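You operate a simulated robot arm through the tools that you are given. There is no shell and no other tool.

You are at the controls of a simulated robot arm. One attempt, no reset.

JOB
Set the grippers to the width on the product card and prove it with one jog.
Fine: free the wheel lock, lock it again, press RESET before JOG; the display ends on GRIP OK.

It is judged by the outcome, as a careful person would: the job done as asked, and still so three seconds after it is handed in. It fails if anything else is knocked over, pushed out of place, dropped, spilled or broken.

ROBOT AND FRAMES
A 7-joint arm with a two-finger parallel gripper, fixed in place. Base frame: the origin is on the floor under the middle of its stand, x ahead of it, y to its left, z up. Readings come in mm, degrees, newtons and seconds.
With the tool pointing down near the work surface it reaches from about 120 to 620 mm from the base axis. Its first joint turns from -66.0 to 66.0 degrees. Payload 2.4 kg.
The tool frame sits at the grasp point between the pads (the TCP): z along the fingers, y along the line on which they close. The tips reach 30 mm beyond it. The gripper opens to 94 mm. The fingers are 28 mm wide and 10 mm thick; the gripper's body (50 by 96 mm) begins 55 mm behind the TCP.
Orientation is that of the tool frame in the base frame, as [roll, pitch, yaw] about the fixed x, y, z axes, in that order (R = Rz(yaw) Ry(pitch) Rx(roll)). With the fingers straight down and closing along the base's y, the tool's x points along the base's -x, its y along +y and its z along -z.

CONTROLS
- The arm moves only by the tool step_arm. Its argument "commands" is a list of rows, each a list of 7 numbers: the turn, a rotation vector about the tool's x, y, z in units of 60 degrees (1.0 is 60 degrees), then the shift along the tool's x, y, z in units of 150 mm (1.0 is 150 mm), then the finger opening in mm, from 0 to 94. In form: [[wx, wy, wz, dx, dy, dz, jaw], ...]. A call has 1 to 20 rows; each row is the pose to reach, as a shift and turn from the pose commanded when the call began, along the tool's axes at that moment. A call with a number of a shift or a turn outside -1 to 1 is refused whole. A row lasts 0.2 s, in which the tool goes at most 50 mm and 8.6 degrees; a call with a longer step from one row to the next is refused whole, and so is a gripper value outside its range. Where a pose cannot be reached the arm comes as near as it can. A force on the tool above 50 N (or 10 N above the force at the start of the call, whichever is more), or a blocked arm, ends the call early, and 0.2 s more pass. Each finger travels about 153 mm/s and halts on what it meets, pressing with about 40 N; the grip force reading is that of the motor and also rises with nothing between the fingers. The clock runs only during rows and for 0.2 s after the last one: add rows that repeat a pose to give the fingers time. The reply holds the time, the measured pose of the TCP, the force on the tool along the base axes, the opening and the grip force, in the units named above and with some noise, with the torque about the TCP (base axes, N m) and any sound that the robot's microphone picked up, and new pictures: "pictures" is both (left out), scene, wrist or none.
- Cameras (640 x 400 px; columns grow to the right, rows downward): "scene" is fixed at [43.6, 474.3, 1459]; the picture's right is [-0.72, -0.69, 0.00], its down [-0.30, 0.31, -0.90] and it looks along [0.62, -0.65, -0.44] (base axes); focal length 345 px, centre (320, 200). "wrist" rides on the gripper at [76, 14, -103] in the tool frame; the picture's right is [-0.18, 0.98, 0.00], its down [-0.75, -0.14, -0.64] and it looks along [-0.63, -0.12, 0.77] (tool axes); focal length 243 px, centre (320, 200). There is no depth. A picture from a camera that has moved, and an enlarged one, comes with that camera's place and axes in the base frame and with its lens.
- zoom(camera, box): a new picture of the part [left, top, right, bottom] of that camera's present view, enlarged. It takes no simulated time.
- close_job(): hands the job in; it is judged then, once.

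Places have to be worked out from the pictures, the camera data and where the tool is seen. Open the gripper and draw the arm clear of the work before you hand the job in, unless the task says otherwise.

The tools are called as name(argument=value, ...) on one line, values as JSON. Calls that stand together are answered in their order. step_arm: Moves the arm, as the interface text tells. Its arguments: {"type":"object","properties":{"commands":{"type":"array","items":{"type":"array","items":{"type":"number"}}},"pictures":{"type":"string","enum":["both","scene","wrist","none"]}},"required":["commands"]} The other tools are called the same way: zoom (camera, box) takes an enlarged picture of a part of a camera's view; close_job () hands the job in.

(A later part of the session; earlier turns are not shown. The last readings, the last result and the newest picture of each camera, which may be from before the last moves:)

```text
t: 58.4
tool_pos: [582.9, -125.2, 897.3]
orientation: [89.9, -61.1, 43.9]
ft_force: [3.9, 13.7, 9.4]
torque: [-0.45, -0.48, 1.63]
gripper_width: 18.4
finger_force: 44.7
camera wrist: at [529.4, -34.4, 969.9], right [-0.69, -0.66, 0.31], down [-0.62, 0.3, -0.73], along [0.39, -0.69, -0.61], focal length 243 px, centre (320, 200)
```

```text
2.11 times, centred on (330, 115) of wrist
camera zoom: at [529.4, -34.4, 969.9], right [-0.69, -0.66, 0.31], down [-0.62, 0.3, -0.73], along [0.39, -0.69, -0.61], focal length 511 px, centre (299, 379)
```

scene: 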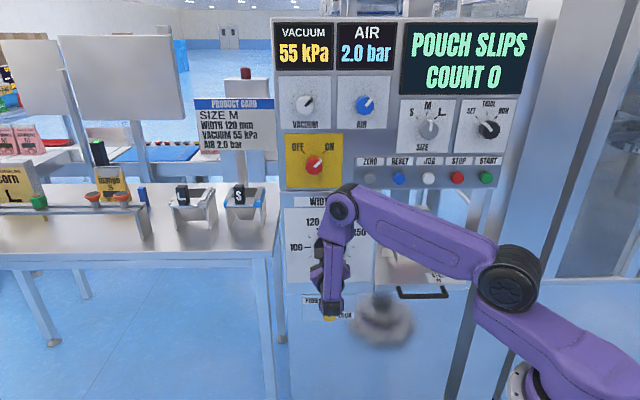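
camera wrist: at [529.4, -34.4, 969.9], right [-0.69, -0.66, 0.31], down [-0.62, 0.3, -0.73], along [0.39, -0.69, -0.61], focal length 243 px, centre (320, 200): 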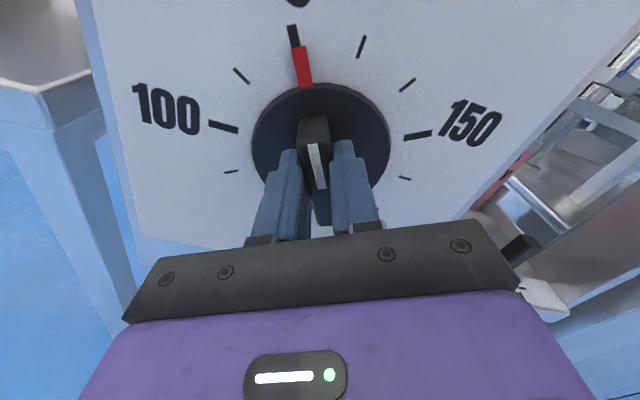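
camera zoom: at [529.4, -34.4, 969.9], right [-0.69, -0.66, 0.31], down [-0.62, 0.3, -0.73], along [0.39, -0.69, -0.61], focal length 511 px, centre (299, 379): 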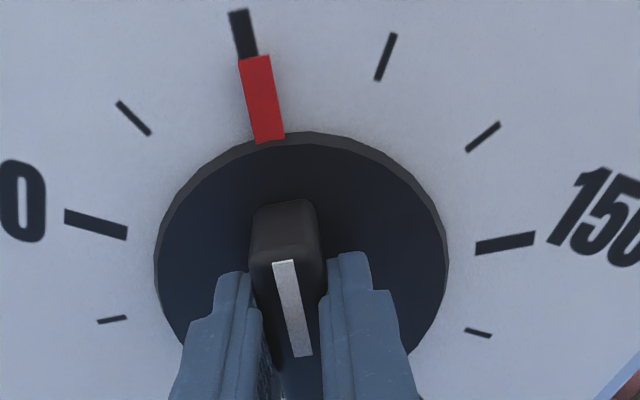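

The pointer now sits at the 120 tick just as it sat at 150 before. I open the fingers and look at the result before backing out.

step_arm(commands=[[0, 0, 0, 0, 0, 0, 40], [0, 0, 0, 0, 0, 0, 60], [0, 0, 0, 0, 0, 0, 60]], pictures="wrist")

zoom(camera="wrist", box=[180, 20, 480, 210])

```text
t: 59.2
tool_pos: [582.7, -127.2, 897.0]
orientation: [90.2, -61.3, 43.4]
ft_force: [0.8, 0.6, -0.2]
torque: [0.03, 0.05, 0.02]
gripper_width: 60.2
finger_force: 0.0
camera wrist: at [529.1, -36.1, 969.6], right [-0.69, -0.65, 0.31], down [-0.61, 0.3, -0.73], along [0.38, -0.69, -0.61], focal length 243 px, centre (320, 200)
```

wrist: 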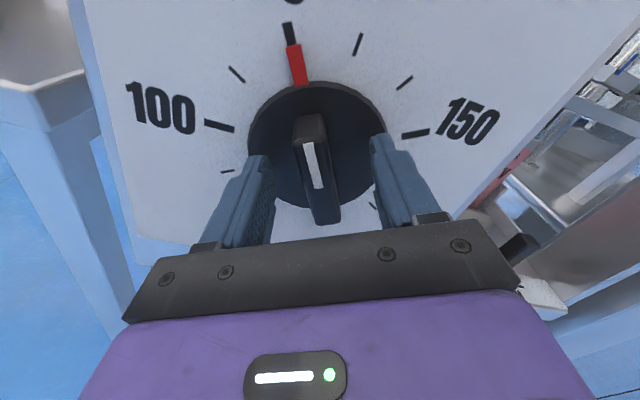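

```text
2.11 times, centred on (330, 115) of wrist
camera zoom: at [529.1, -36.1, 969.6], right [-0.69, -0.65, 0.31], down [-0.61, 0.3, -0.73], along [0.38, -0.69, -0.61], focal length 511 px, centre (299, 379)
```

zoom: 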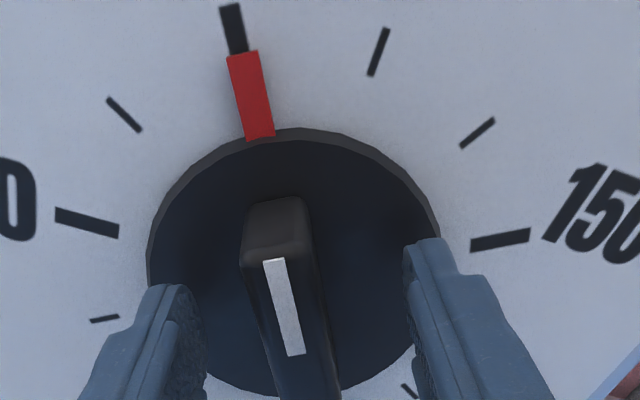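

Pointer sits on the 120 tick. I back straight out from the wheel.

step_arm(commands=[[0, 0, 0, 0, 0, -0.1, 60], [0, 0, 0, 0, 0, -0.2, 60], [0, 0, 0, 0, 0, -0.3, 60], [0, 0, 0, 0, 0, -0.4, 70], [0, 0, 0, 0, 0, -0.4, 94]], pictures="both")

zoom(camera="wrist", box=[180, 20, 480, 210])

```text
t: 60.4
tool_pos: [541.3, -82.2, 896.4]
orientation: [89.9, -61.3, 43.5]
ft_force: [-0.9, -0.2, 0.7]
torque: [0.05, -0.02, 0.01]
gripper_width: 94.0
finger_force: 0.0
camera wrist: at [487.6, 8.5, 969.1], right [-0.69, -0.65, 0.31], down [-0.61, 0.3, -0.73], along [0.38, -0.69, -0.61], focal length 243 px, centre (320, 200)
```

scene: 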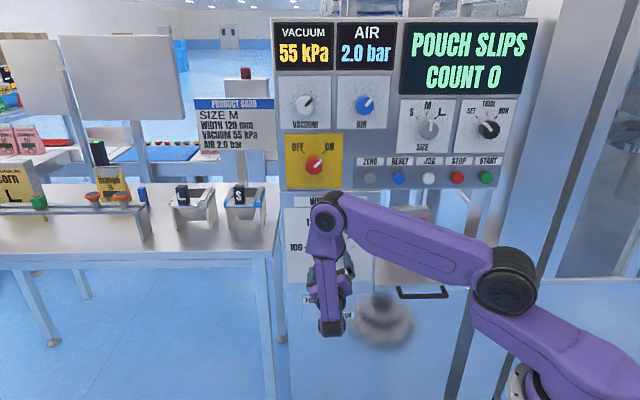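
wrist: 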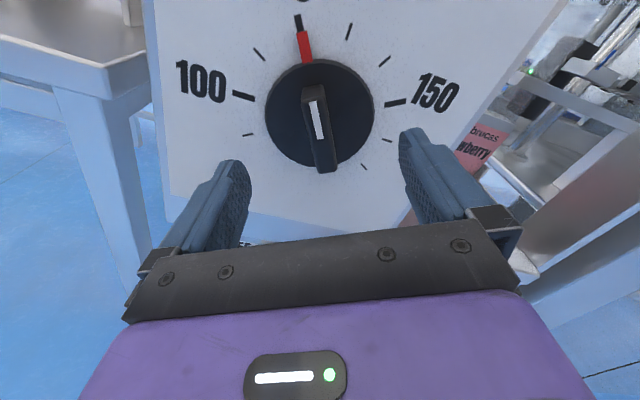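

```text
2.11 times, centred on (330, 115) of wrist
camera zoom: at [487.6, 8.5, 969.1], right [-0.69, -0.65, 0.31], down [-0.61, 0.3, -0.73], along [0.38, -0.69, -0.61], focal length 511 px, centre (299, 379)
```

zoom: 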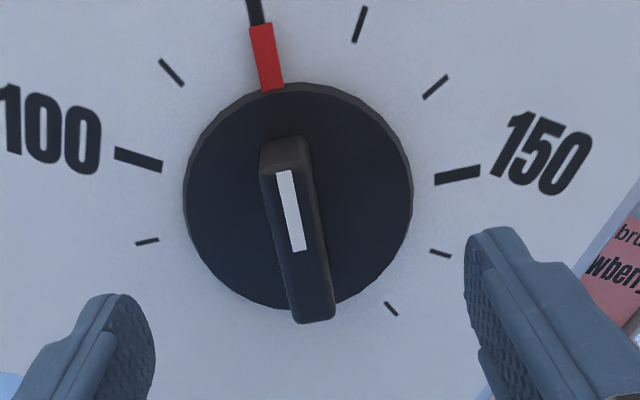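

The wheel reads 120 (pointer and tick are collinear from the wheel's centre). Now back to the lock: I descend and tilt nose-down, keeping a +29° roll so I can turn it clockwise to LOCK.

step_arm(commands=[[0, -0.0604, 0, -0.091, -0.05, 0, 94], [0, -0.1208, 0, -0.183, -0.1, 0, 94], [0, -0.1811, 0, -0.274, -0.15, 0, 94], [0, -0.2415, 0, -0.366, -0.2, 0, 94], [0, -0.3019, 0, -0.457, -0.25, 0, 94], [0, -0.3623, 0, -0.548, -0.3, 0, 94], [0, -0.4226, 0, -0.64, -0.35, 0, 94], [0, -0.483, 0, -0.731, -0.4, 0, 94], [0, -0.483, 0, -0.731, -0.4, 0, 94]], pictures="both")

zoom(camera="scene", box=[285, 190, 381, 270])

```text
t: 62.4
tool_pos: [540.8, -81.4, 770.0]
orientation: [131.6, -50.1, -5.6]
ft_force: [1.5, -0.3, 0.4]
torque: [0.0, -0.01, 0.03]
gripper_width: 93.9
finger_force: 0.1
camera wrist: at [535.9, -14.5, 879.5], right [-0.74, -0.58, 0.33], down [-0.67, 0.64, -0.37], along [0.0, -0.5, -0.87], focal length 243 px, centre (320, 200)
```

scene: 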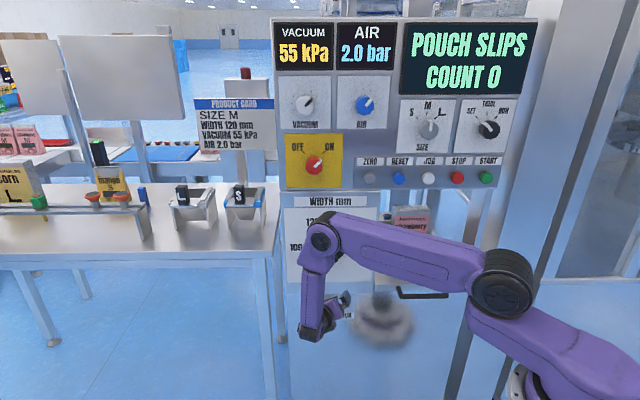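
wrist: 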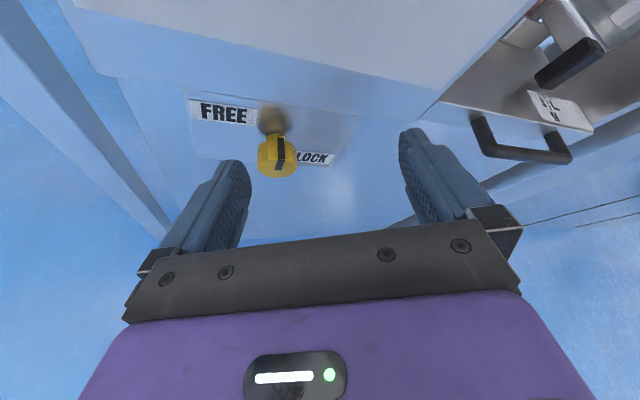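

```text
5.00 times, centred on (333, 230) of scene
camera zoom: at [43.6, 474.3, 1459.0], right [-0.72, -0.69, 0.0], down [-0.3, 0.31, -0.9], along [0.62, -0.65, -0.44], focal length 1723 px, centre (255, 50)
```

zoom: 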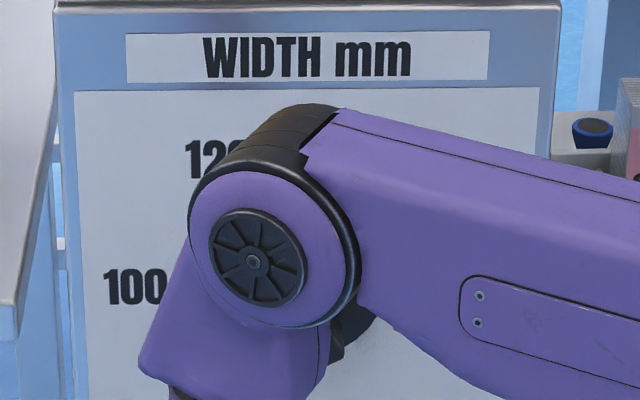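

Descending further to the lock's standoff position (TCP depth ≈442, z≈654).

step_arm(commands=[[0, 0, 0, -0.08, -0.054, 0.055, 94], [0, 0, 0, -0.16, -0.109, 0.11, 94], [0, 0, 0, -0.239, -0.163, 0.165, 94], [0, 0, 0, -0.319, -0.218, 0.219, 94], [0, 0, 0, -0.399, -0.272, 0.274, 94], [0, 0, 0, -0.478, -0.327, 0.329, 94], [0, 0, 0, -0.558, -0.381, 0.384, 94], [0, 0, 0, -0.558, -0.381, 0.384, 94]], pictures="both")

zoom(camera="wrist", box=[220, 0, 430, 130])

zoom(camera="scene", box=[285, 200, 381, 270])

```text
t: 64.2
tool_pos: [549.9, -88.6, 655.0]
orientation: [131.6, -50.1, -5.6]
ft_force: [0.1, -0.2, 0.0]
torque: [0.0, 0.02, 0.02]
gripper_width: 93.7
finger_force: 0.1
camera wrist: at [543.9, -21.2, 763.8], right [-0.74, -0.58, 0.33], down [-0.67, 0.64, -0.37], along [0.0, -0.5, -0.87], focal length 243 px, centre (320, 200)
```

scene: 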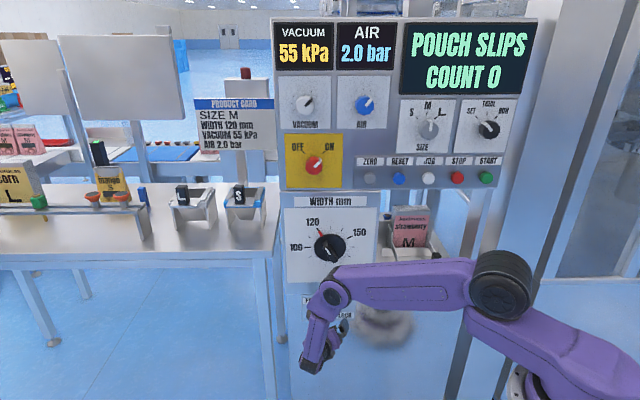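
wrist: 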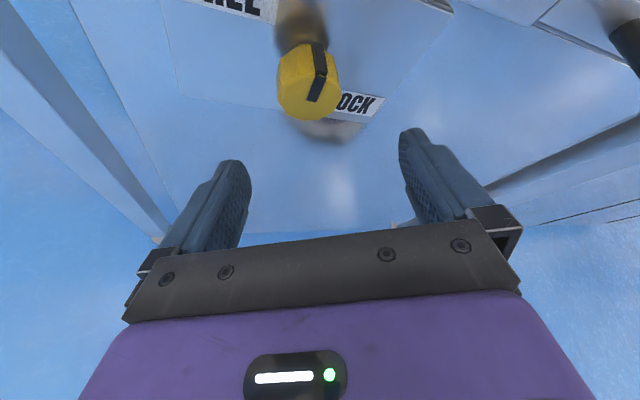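

```text
3.05 times, centred on (325, 65) of wrist
camera zoom: at [543.9, -21.2, 763.8], right [-0.74, -0.58, 0.33], down [-0.67, 0.64, -0.37], along [0.0, -0.5, -0.87], focal length 739 px, centre (305, 611)
```

zoom: 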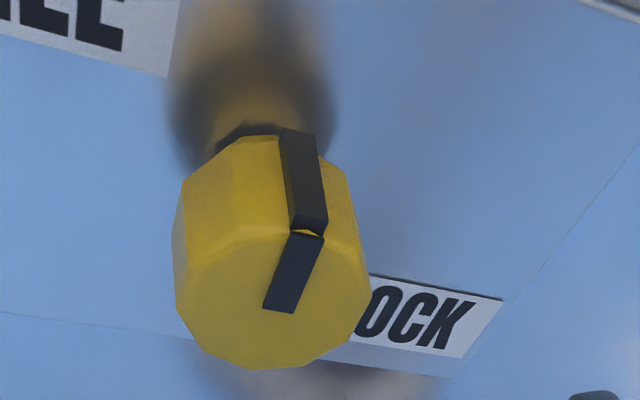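

```text
5.71 times, centred on (333, 235) of scene
camera zoom: at [43.6, 474.3, 1459.0], right [-0.72, -0.69, 0.0], down [-0.3, 0.31, -0.9], along [0.62, -0.65, -0.44], focal length 1970 px, centre (246, 0)
```

zoom: 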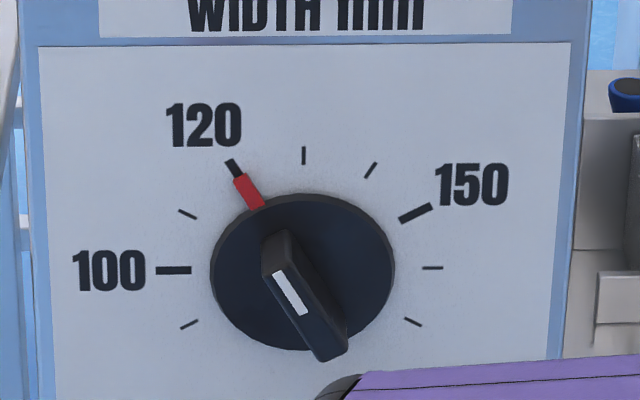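

The wheel is confirmed at 120 in the scene view. The lock knob is centred for the grip; I advance with fingers at 70 mm and close on it.

step_arm(commands=[[0, 0, 0, 0, 0, 0, 70], [0, 0, 0, 0.04, -0.001, 0.074, 70], [0, 0, 0, 0.081, -0.003, 0.148, 70], [0, 0, 0, 0.121, -0.004, 0.222, 70], [0, 0, 0, 0.162, -0.006, 0.296, 70], [0, 0, 0, 0.202, -0.007, 0.37, 70], [0, 0, 0, 0.202, -0.007, 0.37, 70], [0, 0, 0, 0.202, -0.007, 0.37, 20], [0, 0, 0, 0.202, -0.007, 0.37, 20], [0, 0, 0, 0.202, -0.007, 0.37, 20]], pictures="wrist")

zoom(camera="wrist", box=[200, 60, 440, 220])

```text
t: 66.4
tool_pos: [593.6, -133.9, 654.4]
orientation: [131.7, -50.0, -5.5]
ft_force: [12.0, -3.4, -12.1]
torque: [0.53, 0.34, 0.73]
gripper_width: 43.1
finger_force: 45.3
camera wrist: at [588.4, -65.9, 761.9], right [-0.74, -0.58, 0.33], down [-0.67, 0.64, -0.37], along [0.01, -0.5, -0.87], focal length 243 px, centre (320, 200)
```

wrist: 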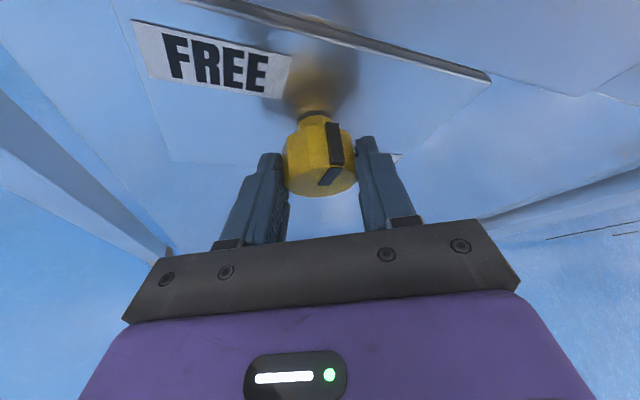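

```text
2.50 times, centred on (320, 140) of wrist
camera zoom: at [588.4, -65.9, 761.9], right [-0.74, -0.58, 0.33], down [-0.67, 0.64, -0.37], along [0.01, -0.5, -0.87], focal length 606 px, centre (320, 350)
```

zoom: 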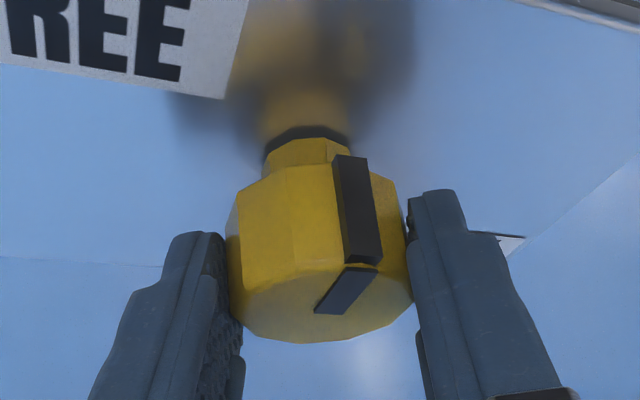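

Gripped well on clear facets. I turn clockwise 45° about the knob's axis, following its arc.

step_arm(commands=[[0, 0, 0, 0, -0.01, 0, 20], [0.0304, 0, 0.0546, -0.0003, -0.0055, 0.0002, 20], [0.0607, 0, 0.1093, -0.0007, -0.0008, 0.0004, 20], [0.0911, 0, 0.1639, -0.0015, 0.0037, 0.0008, 20], [0.1214, 0, 0.2186, -0.0024, 0.0083, 0.0013, 20], [0.1518, 0, 0.2732, -0.0037, 0.0126, 0.0021, 20], [0.1822, 0, 0.3278, -0.0051, 0.0169, 0.0029, 20], [0.2125, 0, 0.3825, -0.007, 0.021, 0.004, 20], [0.2429, 0, 0.4371, -0.0089, 0.0251, 0.005, 20], [0.2733, 0, 0.4917, -0.0112, 0.029, 0.0062, 20], [0.3036, 0, 0.5464, -0.0135, 0.0327, 0.0075, 20], [0.334, 0, 0.601, -0.0162, 0.0361, 0.009, 20], [0.3644, 0, 0.6557, -0.0189, 0.0395, 0.0106, 20]], pictures="wrist")

zoom(camera="wrist", box=[200, 60, 440, 220])

```text
t: 69.2
tool_pos: [588.3, -138.0, 654.8]
orientation: [-148.7, -57.0, -73.4]
ft_force: [2.7, -3.0, 1.7]
torque: [0.76, 0.74, 0.73]
gripper_width: 43.3
finger_force: 45.0
camera wrist: at [517.8, -132.5, 761.1], right [-0.71, -0.55, -0.43], down [-0.47, 0.83, -0.29], along [0.52, -0.01, -0.85], focal length 243 px, centre (320, 200)
```

wrist: 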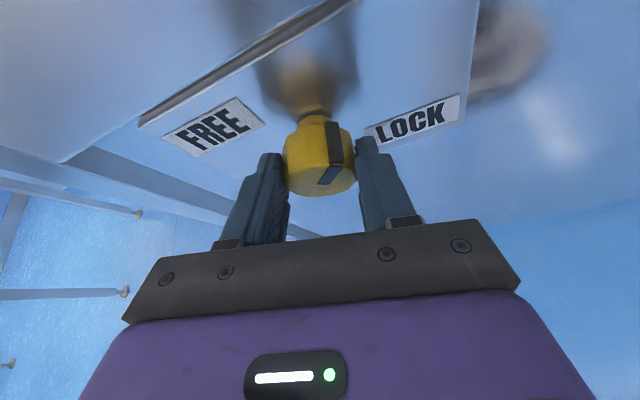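

```text
2.50 times, centred on (320, 140) of wrist
camera zoom: at [517.8, -132.5, 761.1], right [-0.71, -0.55, -0.43], down [-0.47, 0.83, -0.29], along [0.52, -0.01, -0.85], focal length 606 px, centre (320, 350)
```

zoom: 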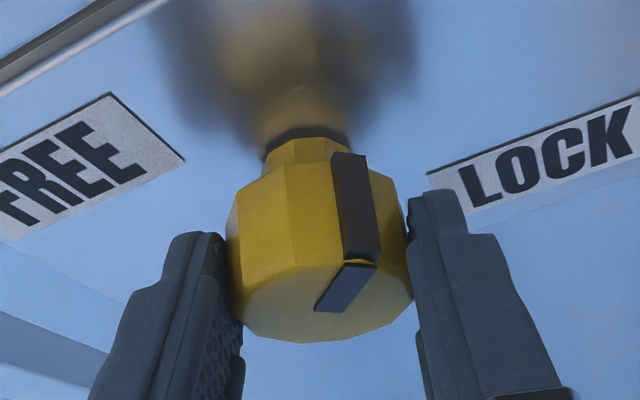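

Very light loads; pointer is about halfway (≈45°). I continue clockwise another 32°.

step_arm(commands=[[0.0323, 0, 0.0583, 0.0001, 0.0046, 0, 20], [0.0647, 0, 0.1166, 0.0003, 0.0093, -0.0001, 20], [0.097, 0, 0.1749, -0.0001, 0.0139, 0.0001, 20], [0.1294, 0, 0.2332, -0.0006, 0.0185, 0.0003, 20], [0.1617, 0, 0.2915, -0.0015, 0.023, 0.0008, 20], [0.1941, 0, 0.3498, -0.0025, 0.0275, 0.0014, 20], [0.2264, 0, 0.4081, -0.004, 0.0318, 0.0022, 20], [0.2588, 0, 0.4664, -0.0055, 0.0361, 0.0031, 20]], pictures="both")

zoom(camera="wrist", box=[200, 60, 440, 220])

```text
t: 71.0
tool_pos: [584.4, -140.8, 651.5]
orientation: [-113.3, -35.5, -99.8]
ft_force: [4.9, 3.4, -3.8]
torque: [0.29, 0.29, 0.03]
gripper_width: 43.1
finger_force: 45.1
camera wrist: at [478.4, -170.2, 717.5], right [-0.45, -0.3, -0.84], down [-0.38, 0.91, -0.12], along [0.81, 0.27, -0.53], focal length 243 px, centre (320, 200)
```

scene: 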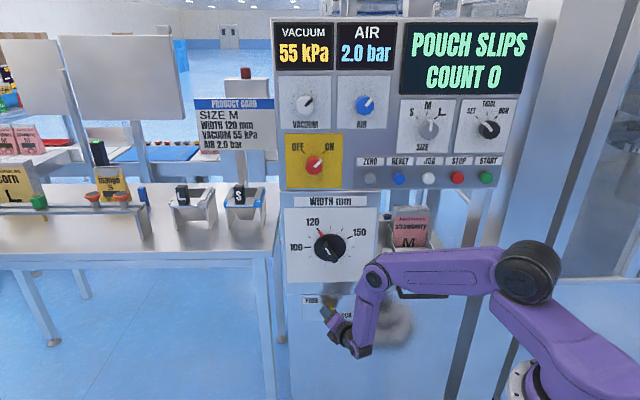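
wrist: 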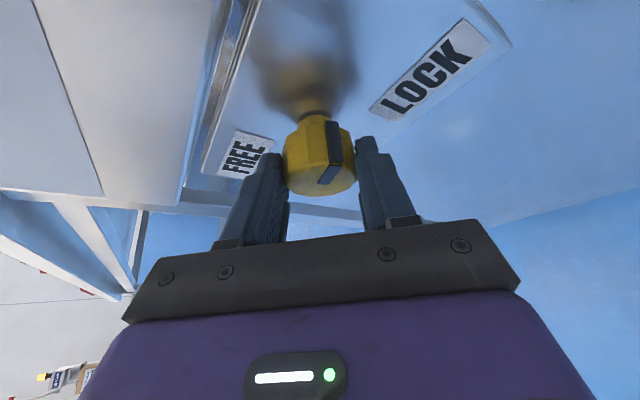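

```text
2.50 times, centred on (320, 140) of wrist
camera zoom: at [478.4, -170.2, 717.5], right [-0.45, -0.3, -0.84], down [-0.38, 0.91, -0.12], along [0.81, 0.27, -0.53], focal length 606 px, centre (320, 350)
```

zoom: 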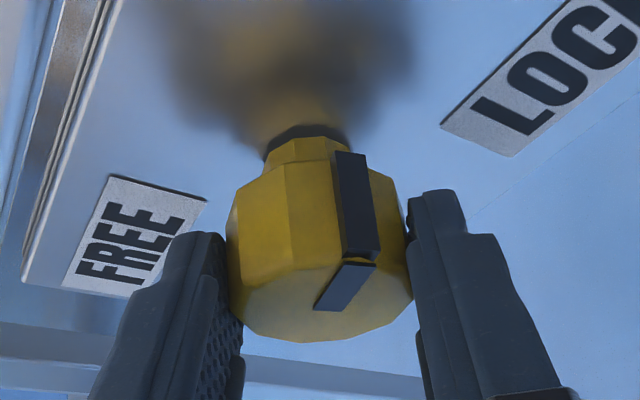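

Pointer is about 13° from LOCK and the wrist is near its range, so I re-grip: open, roll back 17° around the knob, and close again.

step_arm(commands=[[0, 0, 0, 0, 0, 0, 60], [0, 0, 0, 0, 0, 0, 70], [-0.0458, 0, -0.0826, -0.001, -0.006, 0.0006, 70], [-0.0917, 0, -0.1651, -0.002, -0.012, 0.0012, 70], [-0.1375, 0, -0.2477, -0.0031, -0.0179, 0.0018, 70], [-0.1375, 0, -0.2477, -0.0031, -0.0179, 0.0018, 70], [-0.1375, 0, -0.2477, -0.0031, -0.0179, 0.0018, 20], [-0.1375, 0, -0.2477, -0.0031, -0.0179, 0.0018, 20], [-0.1375, 0, -0.2477, -0.0031, -0.0179, 0.0018, 20]], pictures="wrist")

zoom(camera="wrist", box=[200, 60, 440, 220])

```text
t: 73.0
tool_pos: [586.3, -140.8, 654.4]
orientation: [-128.5, -48.3, -89.6]
ft_force: [-0.5, -0.9, 1.4]
torque: [0.1, 0.15, 0.48]
gripper_width: 43.4
finger_force: 44.7
camera wrist: at [497.4, -152.8, 745.4], right [-0.61, -0.46, -0.65], down [-0.42, 0.88, -0.22], along [0.67, 0.14, -0.73], focal length 243 px, centre (320, 200)
```

wrist: 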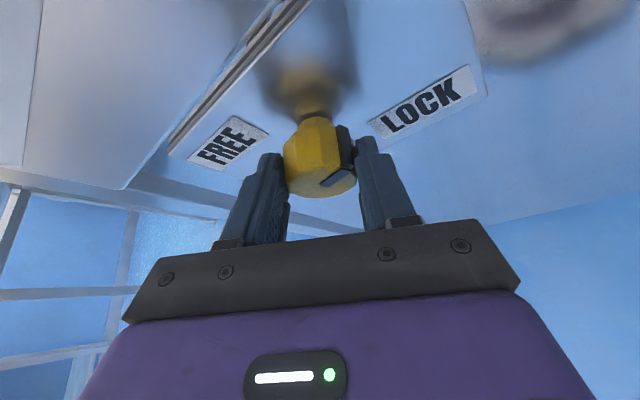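

```text
2.50 times, centred on (320, 140) of wrist
camera zoom: at [497.4, -152.8, 745.4], right [-0.61, -0.46, -0.65], down [-0.42, 0.88, -0.22], along [0.67, 0.14, -0.73], focal length 606 px, centre (320, 350)
```

zoom: 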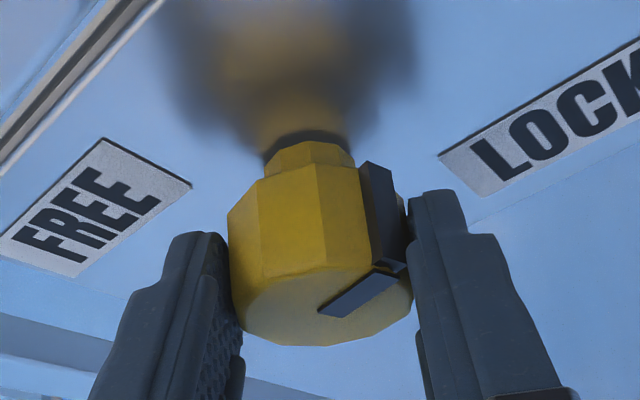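

Re-gripped cleanly. I turn the last stretch clockwise (up to 18°) to seat it against the LOCK stop.

step_arm(commands=[[0.0243, 0, 0.0437, 0, 0.0037, 0, 20], [0.0485, 0, 0.0874, 0, 0.0075, 0, 20], [0.0728, 0, 0.1311, -0.0004, 0.0112, 0.0002, 20], [0.097, 0, 0.1749, -0.0009, 0.0149, 0.0005, 20], [0.1213, 0, 0.2186, -0.0016, 0.0186, 0.0009, 20], [0.1456, 0, 0.2623, -0.0024, 0.0223, 0.0013, 20], [0.1456, 0, 0.2623, -0.0024, 0.0223, 0.0013, 20]], pictures="wrist")

zoom(camera="wrist", box=[200, 60, 440, 220])

```text
t: 74.6
tool_pos: [584.9, -141.3, 652.5]
orientation: [-112.6, -34.8, -100.2]
ft_force: [9.4, -0.1, -2.4]
torque: [-0.79, 0.49, 0.73]
gripper_width: 43.3
finger_force: 45.3
camera wrist: at [477.5, -171.9, 716.2], right [-0.44, -0.29, -0.85], down [-0.38, 0.92, -0.12], along [0.81, 0.27, -0.51], focal length 243 px, centre (320, 200)
```

wrist: 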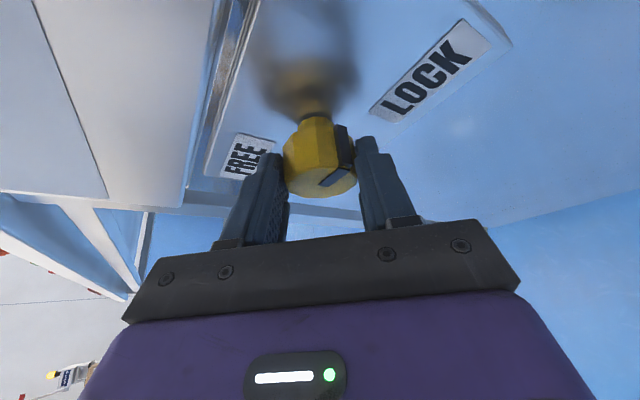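

```text
2.50 times, centred on (320, 140) of wrist
camera zoom: at [477.5, -171.9, 716.2], right [-0.44, -0.29, -0.85], down [-0.38, 0.92, -0.12], along [0.81, 0.27, -0.51], focal length 606 px, centre (320, 350)
```

zoom: 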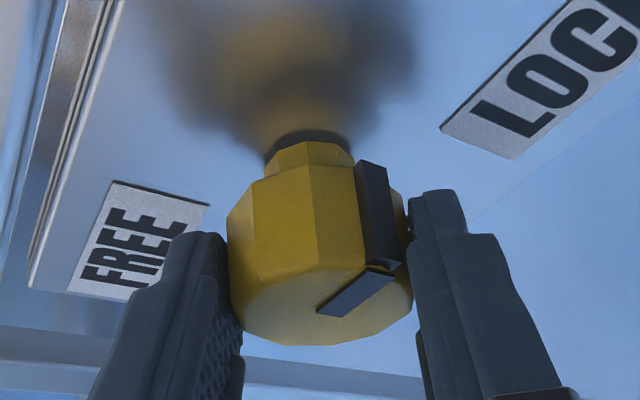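

Torque rose against the clockwise turn with a slight slip, so it's on its LOCK stop. I release and back out along the axis to check.

step_arm(commands=[[0, 0, 0, 0, 0, 0, 60], [0, 0, 0, 0, 0, 0, 70], [0, 0, 0, -0.053, 0, -0.095, 70], [0, 0, 0, -0.105, 0, -0.19, 70], [0, 0, 0, -0.158, 0, -0.284, 70], [0, 0, 0, -0.21, 0, -0.379, 80], [0, 0, 0, -0.21, 0, -0.379, 94]], pictures="both")

zoom(camera="scene", box=[295, 285, 375, 335])

zoom(camera="scene", box=[285, 200, 381, 270])

```text
t: 76.2
tool_pos: [539.7, -95.9, 652.1]
orientation: [-112.6, -34.8, -100.2]
ft_force: [0.3, 0.0, 0.3]
torque: [0.0, 0.0, -0.01]
gripper_width: 94.0
finger_force: 0.0
camera wrist: at [432.2, -125.6, 716.5], right [-0.44, -0.29, -0.85], down [-0.38, 0.92, -0.12], along [0.81, 0.27, -0.51], focal length 243 px, centre (320, 200)
```

scene: 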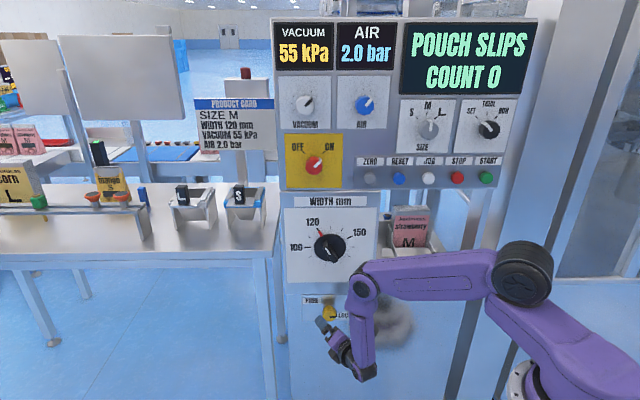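
wrist: 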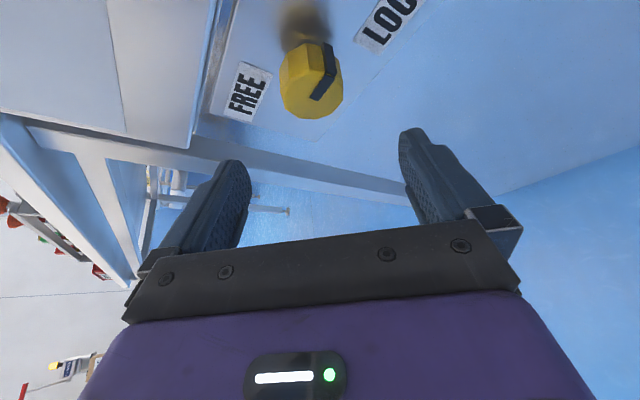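

```text
8.00 times, centred on (335, 310) of scene
camera zoom: at [43.6, 474.3, 1459.0], right [-0.72, -0.69, 0.0], down [-0.3, 0.31, -0.9], along [0.62, -0.65, -0.44], focal length 2757 px, centre (200, -680)
```

zoom: 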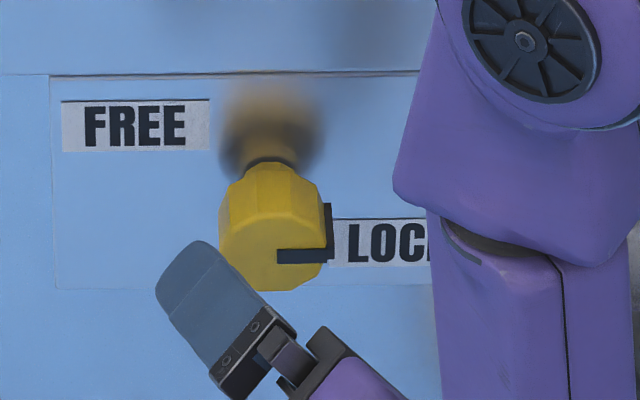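

```text
5.71 times, centred on (333, 235) of scene
camera zoom: at [43.6, 474.3, 1459.0], right [-0.72, -0.69, 0.0], down [-0.3, 0.31, -0.9], along [0.62, -0.65, -0.44], focal length 1970 px, centre (246, 0)
```

zoom: 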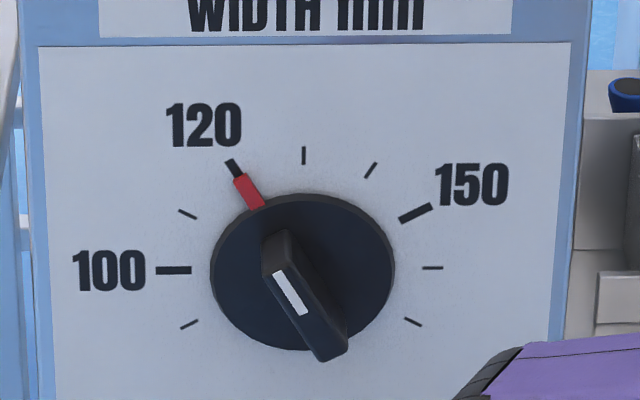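

The lock is back at LOCK exactly as at the start, and the wheel still reads 120. Now to the buttons: I rise away from the lock while rolling the tool back upright.

step_arm(commands=[[-0.0566, 0, -0.102, 0.058, -0.087, -0.049, 94], [-0.1131, 0, -0.204, 0.117, -0.173, -0.097, 94], [-0.1697, 0, -0.306, 0.175, -0.26, -0.146, 94], [-0.2263, 0, -0.408, 0.233, -0.346, -0.194, 94], [-0.2829, 0, -0.51, 0.291, -0.433, -0.243, 94], [-0.3394, 0, -0.612, 0.35, -0.519, -0.291, 94], [-0.396, 0, -0.714, 0.408, -0.606, -0.34, 94], [-0.396, 0, -0.714, 0.408, -0.606, -0.34, 94]], pictures="scene")

```text
t: 78.0
tool_pos: [529.6, -83.8, 772.5]
orientation: [-179.5, -61.0, -47.0]
ft_force: [0.2, 0.1, -0.4]
torque: [0.01, -0.01, 0.01]
gripper_width: 94.0
finger_force: 0.0
```

scene: 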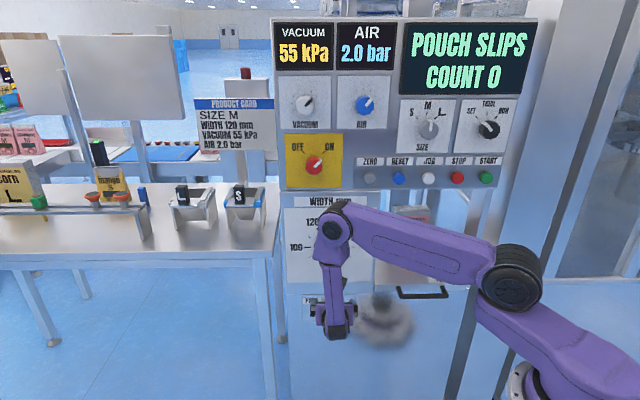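

All clear. I continue up, level the tool and start shifting right toward the button row.

step_arm(commands=[[0, 0.0604, 0, 0.091, 0.05, -0.06, 94], [0, 0.1208, 0, 0.182, 0.1, -0.12, 94], [0, 0.1811, 0, 0.272, 0.15, -0.179, 94], [0, 0.2415, 0, 0.363, 0.2, -0.239, 94], [0, 0.3019, 0, 0.454, 0.25, -0.299, 94], [0, 0.3623, 0, 0.545, 0.3, -0.359, 94], [0, 0.4226, 0, 0.635, 0.35, -0.418, 94], [0, 0.483, 0, 0.726, 0.4, -0.478, 94], [0, 0.483, 0, 0.726, 0.4, -0.478, 94]], pictures="scene")

```text
t: 80.0
tool_pos: [478.3, -119.6, 900.9]
orientation: [-81.6, -89.6, -144.9]
ft_force: [-0.2, 0.3, -0.9]
torque: [-0.02, 0.01, -0.04]
gripper_width: 94.3
finger_force: 0.2
```

scene: 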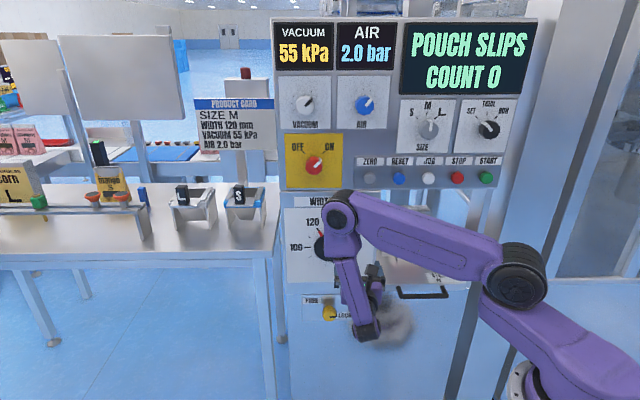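

Level at z≈901. I move up 145 mm and right to RESET's column, closing the fingers into a single pusher on the way.

step_arm(commands=[[0, 0, 0, 0.097, 0.076, 0, 80], [0, 0, 0, 0.193, 0.152, 0, 60], [0, 0, 0, 0.29, 0.228, 0, 40], [0, 0, 0, 0.387, 0.304, 0, 20], [0, 0, 0, 0.483, 0.38, 0, 0], [0, 0, 0, 0.58, 0.456, 0, 0], [0, 0, 0, 0.677, 0.532, 0, 0], [0, 0, 0, 0.773, 0.608, 0, 0], [0, 0, 0, 0.87, 0.684, 0, 0], [0, 0, 0, 0.967, 0.76, 0, 0], [0, 0, 0, 0.967, 0.76, 0, 0]], pictures="both")

```text
t: 82.4
tool_pos: [393.8, -197.4, 1045.8]
orientation: [-95.1, -89.7, -131.4]
ft_force: [0.6, -0.3, -0.2]
torque: [0.02, -0.03, 0.03]
gripper_width: 0.0
finger_force: 32.9
camera wrist: at [313.4, -134.0, 1121.0], right [-0.71, -0.68, -0.19], down [-0.34, 0.57, -0.75], along [0.62, -0.47, -0.63], focal length 243 px, centre (320, 200)
```

scene: 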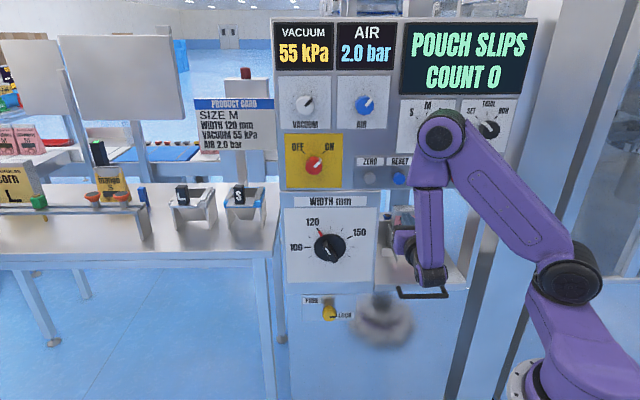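
wrist: 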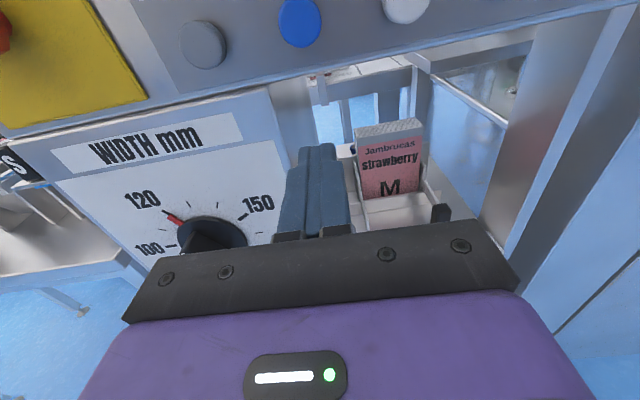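

The tool is level below RESET; from this view RESET is near u≈-150, z≈1110. I go up 64 mm to line the closed fingertips up with it and look again.

step_arm(commands=[[0, 0, 0, 0.107, -0.003, 0, 0], [0, 0, 0, 0.213, -0.005, 0, 0], [0, 0, 0, 0.32, -0.008, 0, 0], [0, 0, 0, 0.427, -0.01, 0, 0], [0, 0, 0, 0.427, -0.01, 0, 0], [0, 0, 0, 0.427, -0.01, 0, 0]], pictures="both")

zoom(camera="wrist", box=[180, 20, 480, 210])

```text
t: 83.8
tool_pos: [397.6, -197.3, 1109.9]
orientation: [-94.4, -89.8, -132.1]
ft_force: [0.3, 0.3, -0.2]
torque: [0.03, 0.0, 0.02]
gripper_width: 0.0
finger_force: 33.2
camera wrist: at [316.0, -133.0, 1185.9], right [-0.71, -0.68, -0.19], down [-0.34, 0.57, -0.75], along [0.62, -0.47, -0.63], focal length 243 px, centre (320, 200)
```

scene: 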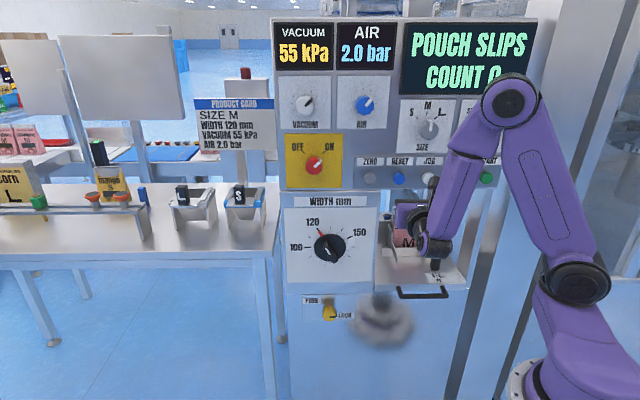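
wrist: 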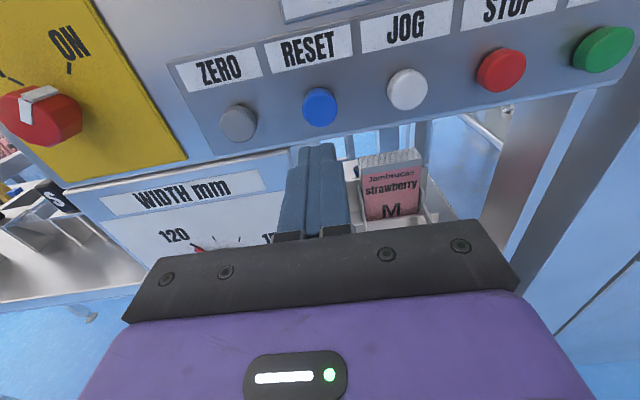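

```text
2.11 times, centred on (330, 115) of wrist
camera zoom: at [316.0, -133.0, 1185.9], right [-0.71, -0.68, -0.19], down [-0.34, 0.57, -0.75], along [0.62, -0.47, -0.63], focal length 511 px, centre (299, 379)
```

zoom: 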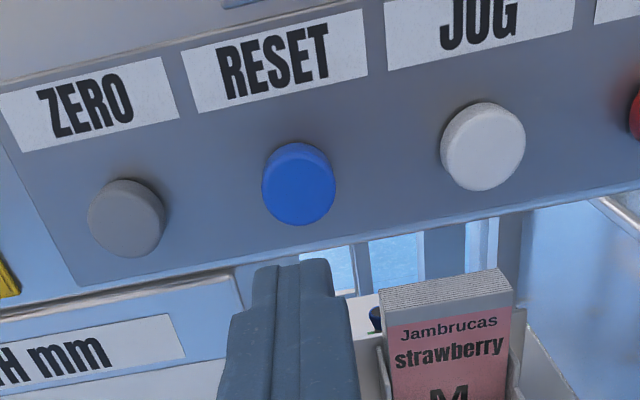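

RESET is right on the tool axis in the picture. I advance 65 mm toward it (tips then ≈15 mm short by estimate), watching force.

step_arm(commands=[[0, 0, 0, 0, 0, 0.1, 0], [0, 0, 0, 0, 0, 0.2, 0], [0, 0, 0, 0, 0, 0.3, 0], [0, 0, 0, 0, 0, 0.38, 0], [0, 0, 0, 0, 0, 0.433, 0], [0, 0, 0, 0, 0, 0.433, 0]], pictures="both")

zoom(camera="wrist", box=[180, 20, 480, 210])

```text
t: 85.2
tool_pos: [440.9, -244.6, 1110.3]
orientation: [-95.6, -89.7, -130.8]
ft_force: [-0.3, -0.6, 1.1]
torque: [-0.02, -0.02, 0.01]
gripper_width: 0.3
finger_force: 32.7
camera wrist: at [360.0, -180.7, 1185.3], right [-0.71, -0.68, -0.19], down [-0.34, 0.57, -0.75], along [0.62, -0.47, -0.63], focal length 243 px, centre (320, 200)
```

scene: 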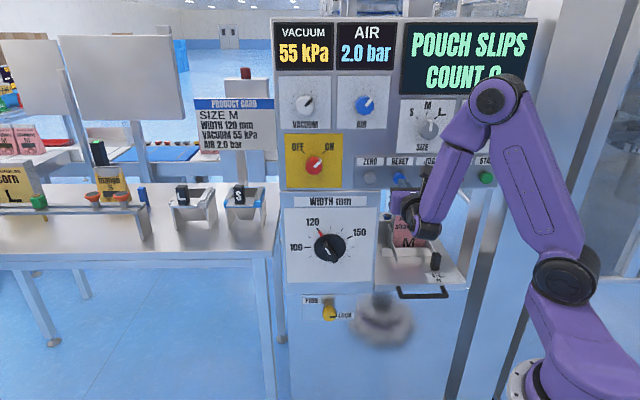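
wrist: 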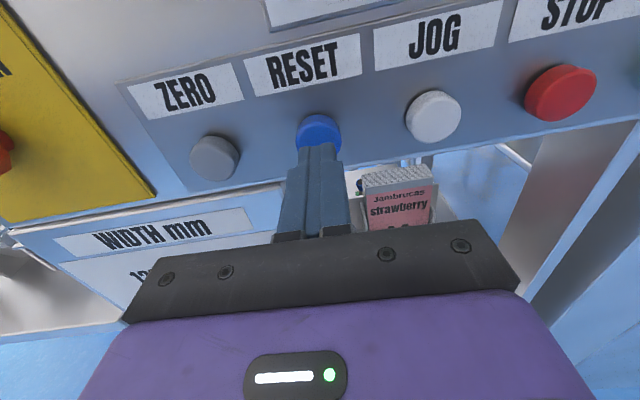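

```text
2.11 times, centred on (330, 115) of wrist
camera zoom: at [360.0, -180.7, 1185.3], right [-0.71, -0.68, -0.19], down [-0.34, 0.57, -0.75], along [0.62, -0.47, -0.63], focal length 511 px, centre (299, 379)
```

zoom: 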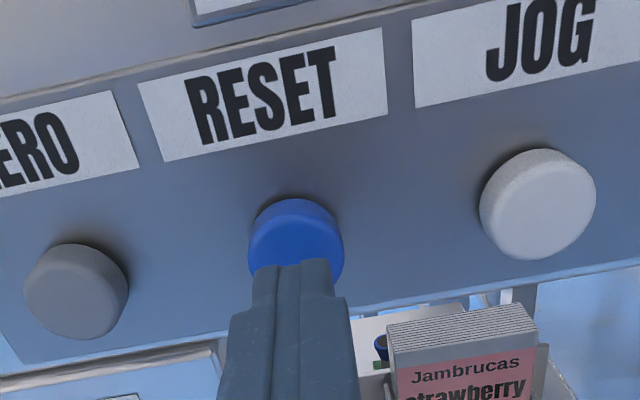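

Tips are ≈511 deep with no contact yet. I zoom closer on the tip and RESET to judge the vertical alignment and gap.

zoom(camera="wrist", box=[280, 100, 360, 160])

zoom(camera="wrist", box=[390, 70, 480, 150])

zoom(camera="scene", box=[350, 140, 460, 210])

```text
6.67 times, centred on (320, 130) of wrist
camera zoom: at [360.0, -180.7, 1185.3], right [-0.71, -0.68, -0.19], down [-0.34, 0.57, -0.75], along [0.62, -0.47, -0.63], focal length 1618 px, centre (320, 667)
```

zoom: 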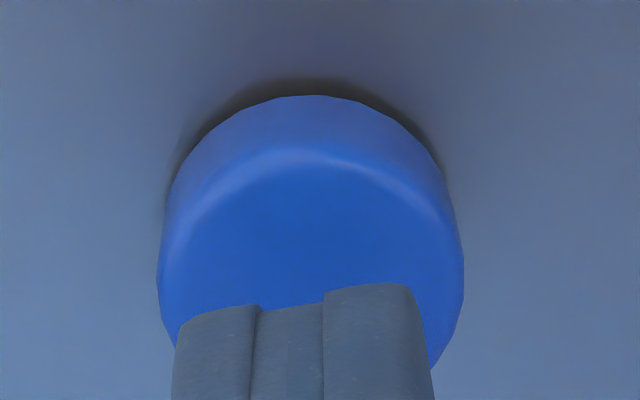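

```text
5.00 times, centred on (435, 110) of wrist
camera zoom: at [360.0, -180.7, 1185.3], right [-0.71, -0.68, -0.19], down [-0.34, 0.57, -0.75], along [0.62, -0.47, -0.63], focal length 1213 px, centre (-255, 650)
```

zoom: 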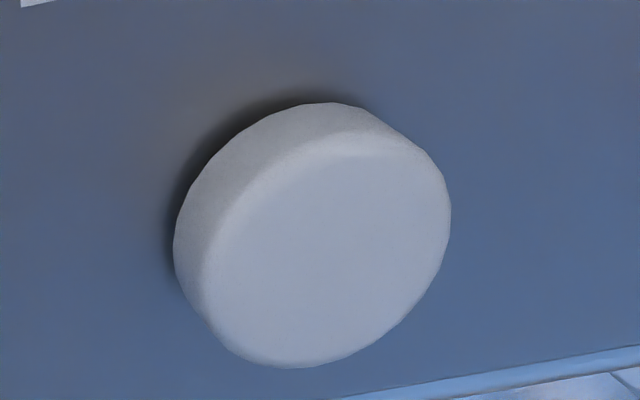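

```text
5.71 times, centred on (405, 175) of scene
camera zoom: at [43.6, 474.3, 1459.0], right [-0.72, -0.69, 0.0], down [-0.3, 0.31, -0.9], along [0.62, -0.65, -0.44], focal length 1970 px, centre (-166, 343)
```

zoom: 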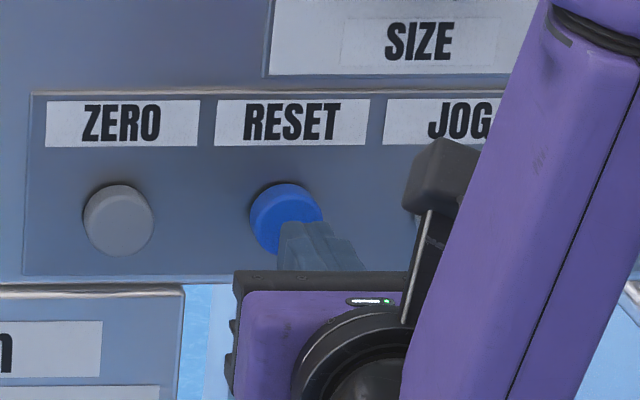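

Geometry resolves consistently: RESET's face is at depth ≈525, 2.5 mm above my axis, so the gap is ≈14 mm. I raise 2.5 mm and close the gap to just about contact.

step_arm(commands=[[0, 0, 0, 0.017, -0.003, 0, 0], [0, 0, 0, 0.017, -0.003, 0.04, 0], [0, 0, 0, 0.017, -0.003, 0.07, 0], [0, 0, 0, 0.017, -0.003, 0.09, 0], [0, 0, 0, 0.017, -0.003, 0.1, 0]], pictures="both")

zoom(camera="wrist", box=[260, 90, 380, 180])

```text
t: 86.4
tool_pos: [450.6, -254.3, 1111.6]
orientation: [-92.4, -89.5, -133.9]
ft_force: [0.0, -0.1, 0.0]
torque: [0.02, 0.02, 0.01]
gripper_width: 0.2
finger_force: 33.0
camera wrist: at [370.0, -191.4, 1187.4], right [-0.71, -0.68, -0.19], down [-0.34, 0.57, -0.75], along [0.62, -0.47, -0.63], focal length 243 px, centre (320, 200)
```

scene: 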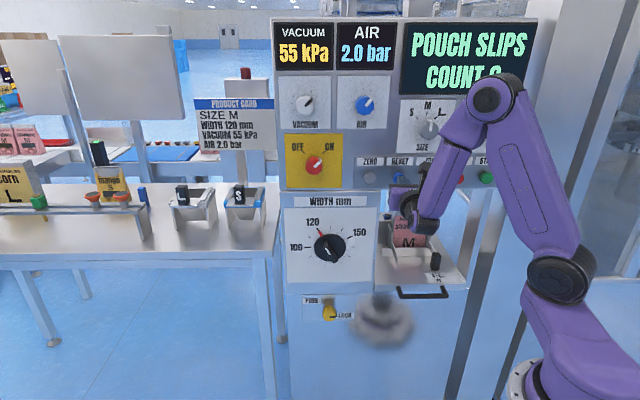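
wrist: 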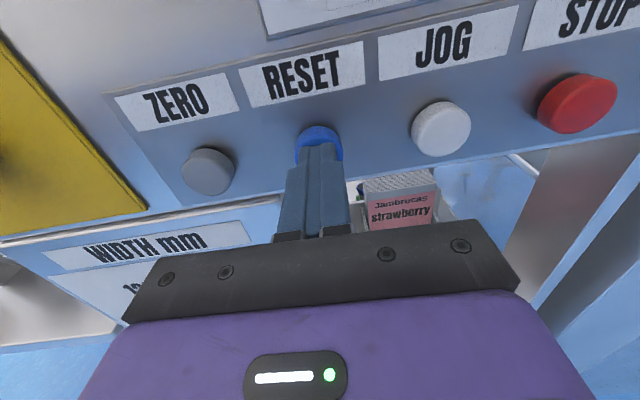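

```text
4.44 times, centred on (320, 135) of wrist
camera zoom: at [370.0, -191.4, 1187.4], right [-0.71, -0.68, -0.19], down [-0.34, 0.57, -0.75], along [0.62, -0.47, -0.63], focal length 1078 px, centre (320, 489)
```

zoom: 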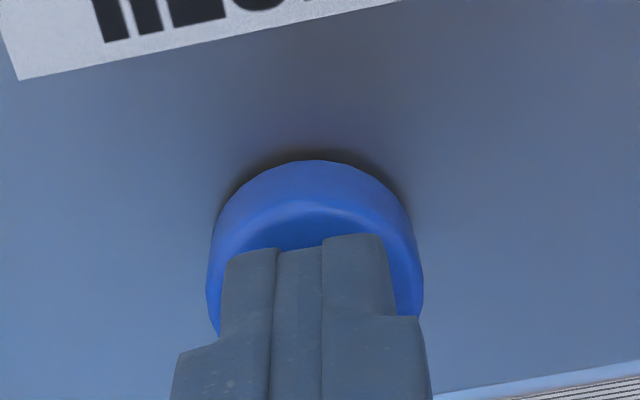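

Tips are centred on RESET and just at its face with no force yet. I press in 2 mm steps.

step_arm(commands=[[0, 0, 0, 0, 0, 0.0133, 0], [0, 0, 0, 0, 0, 0.0267, 0], [0, 0, 0, 0, 0, 0.04, 0]], pictures="wrist")

zoom(camera="scene", box=[400, 15, 540, 105])

```text
t: 87.2
tool_pos: [455.5, -259.7, 1111.5]
orientation: [-102.0, -89.7, -124.4]
ft_force: [-1.2, 0.6, -0.8]
torque: [0.03, 0.01, 0.01]
gripper_width: 0.0
finger_force: 33.2
camera wrist: at [374.3, -196.0, 1187.2], right [-0.71, -0.68, -0.19], down [-0.34, 0.57, -0.75], along [0.62, -0.47, -0.63], focal length 243 px, centre (320, 200)
```

wrist: 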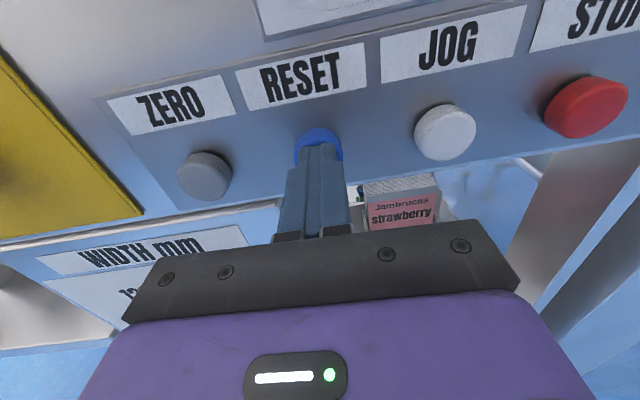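

```text
4.44 times, centred on (470, 60) of scene
camera zoom: at [43.6, 474.3, 1458.9], right [-0.72, -0.69, 0.0], down [-0.3, 0.31, -0.9], along [0.62, -0.65, -0.44], focal length 1532 px, centre (-347, 822)
```

zoom: 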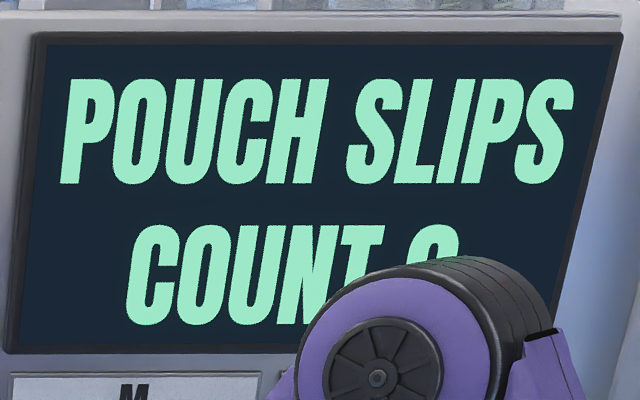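

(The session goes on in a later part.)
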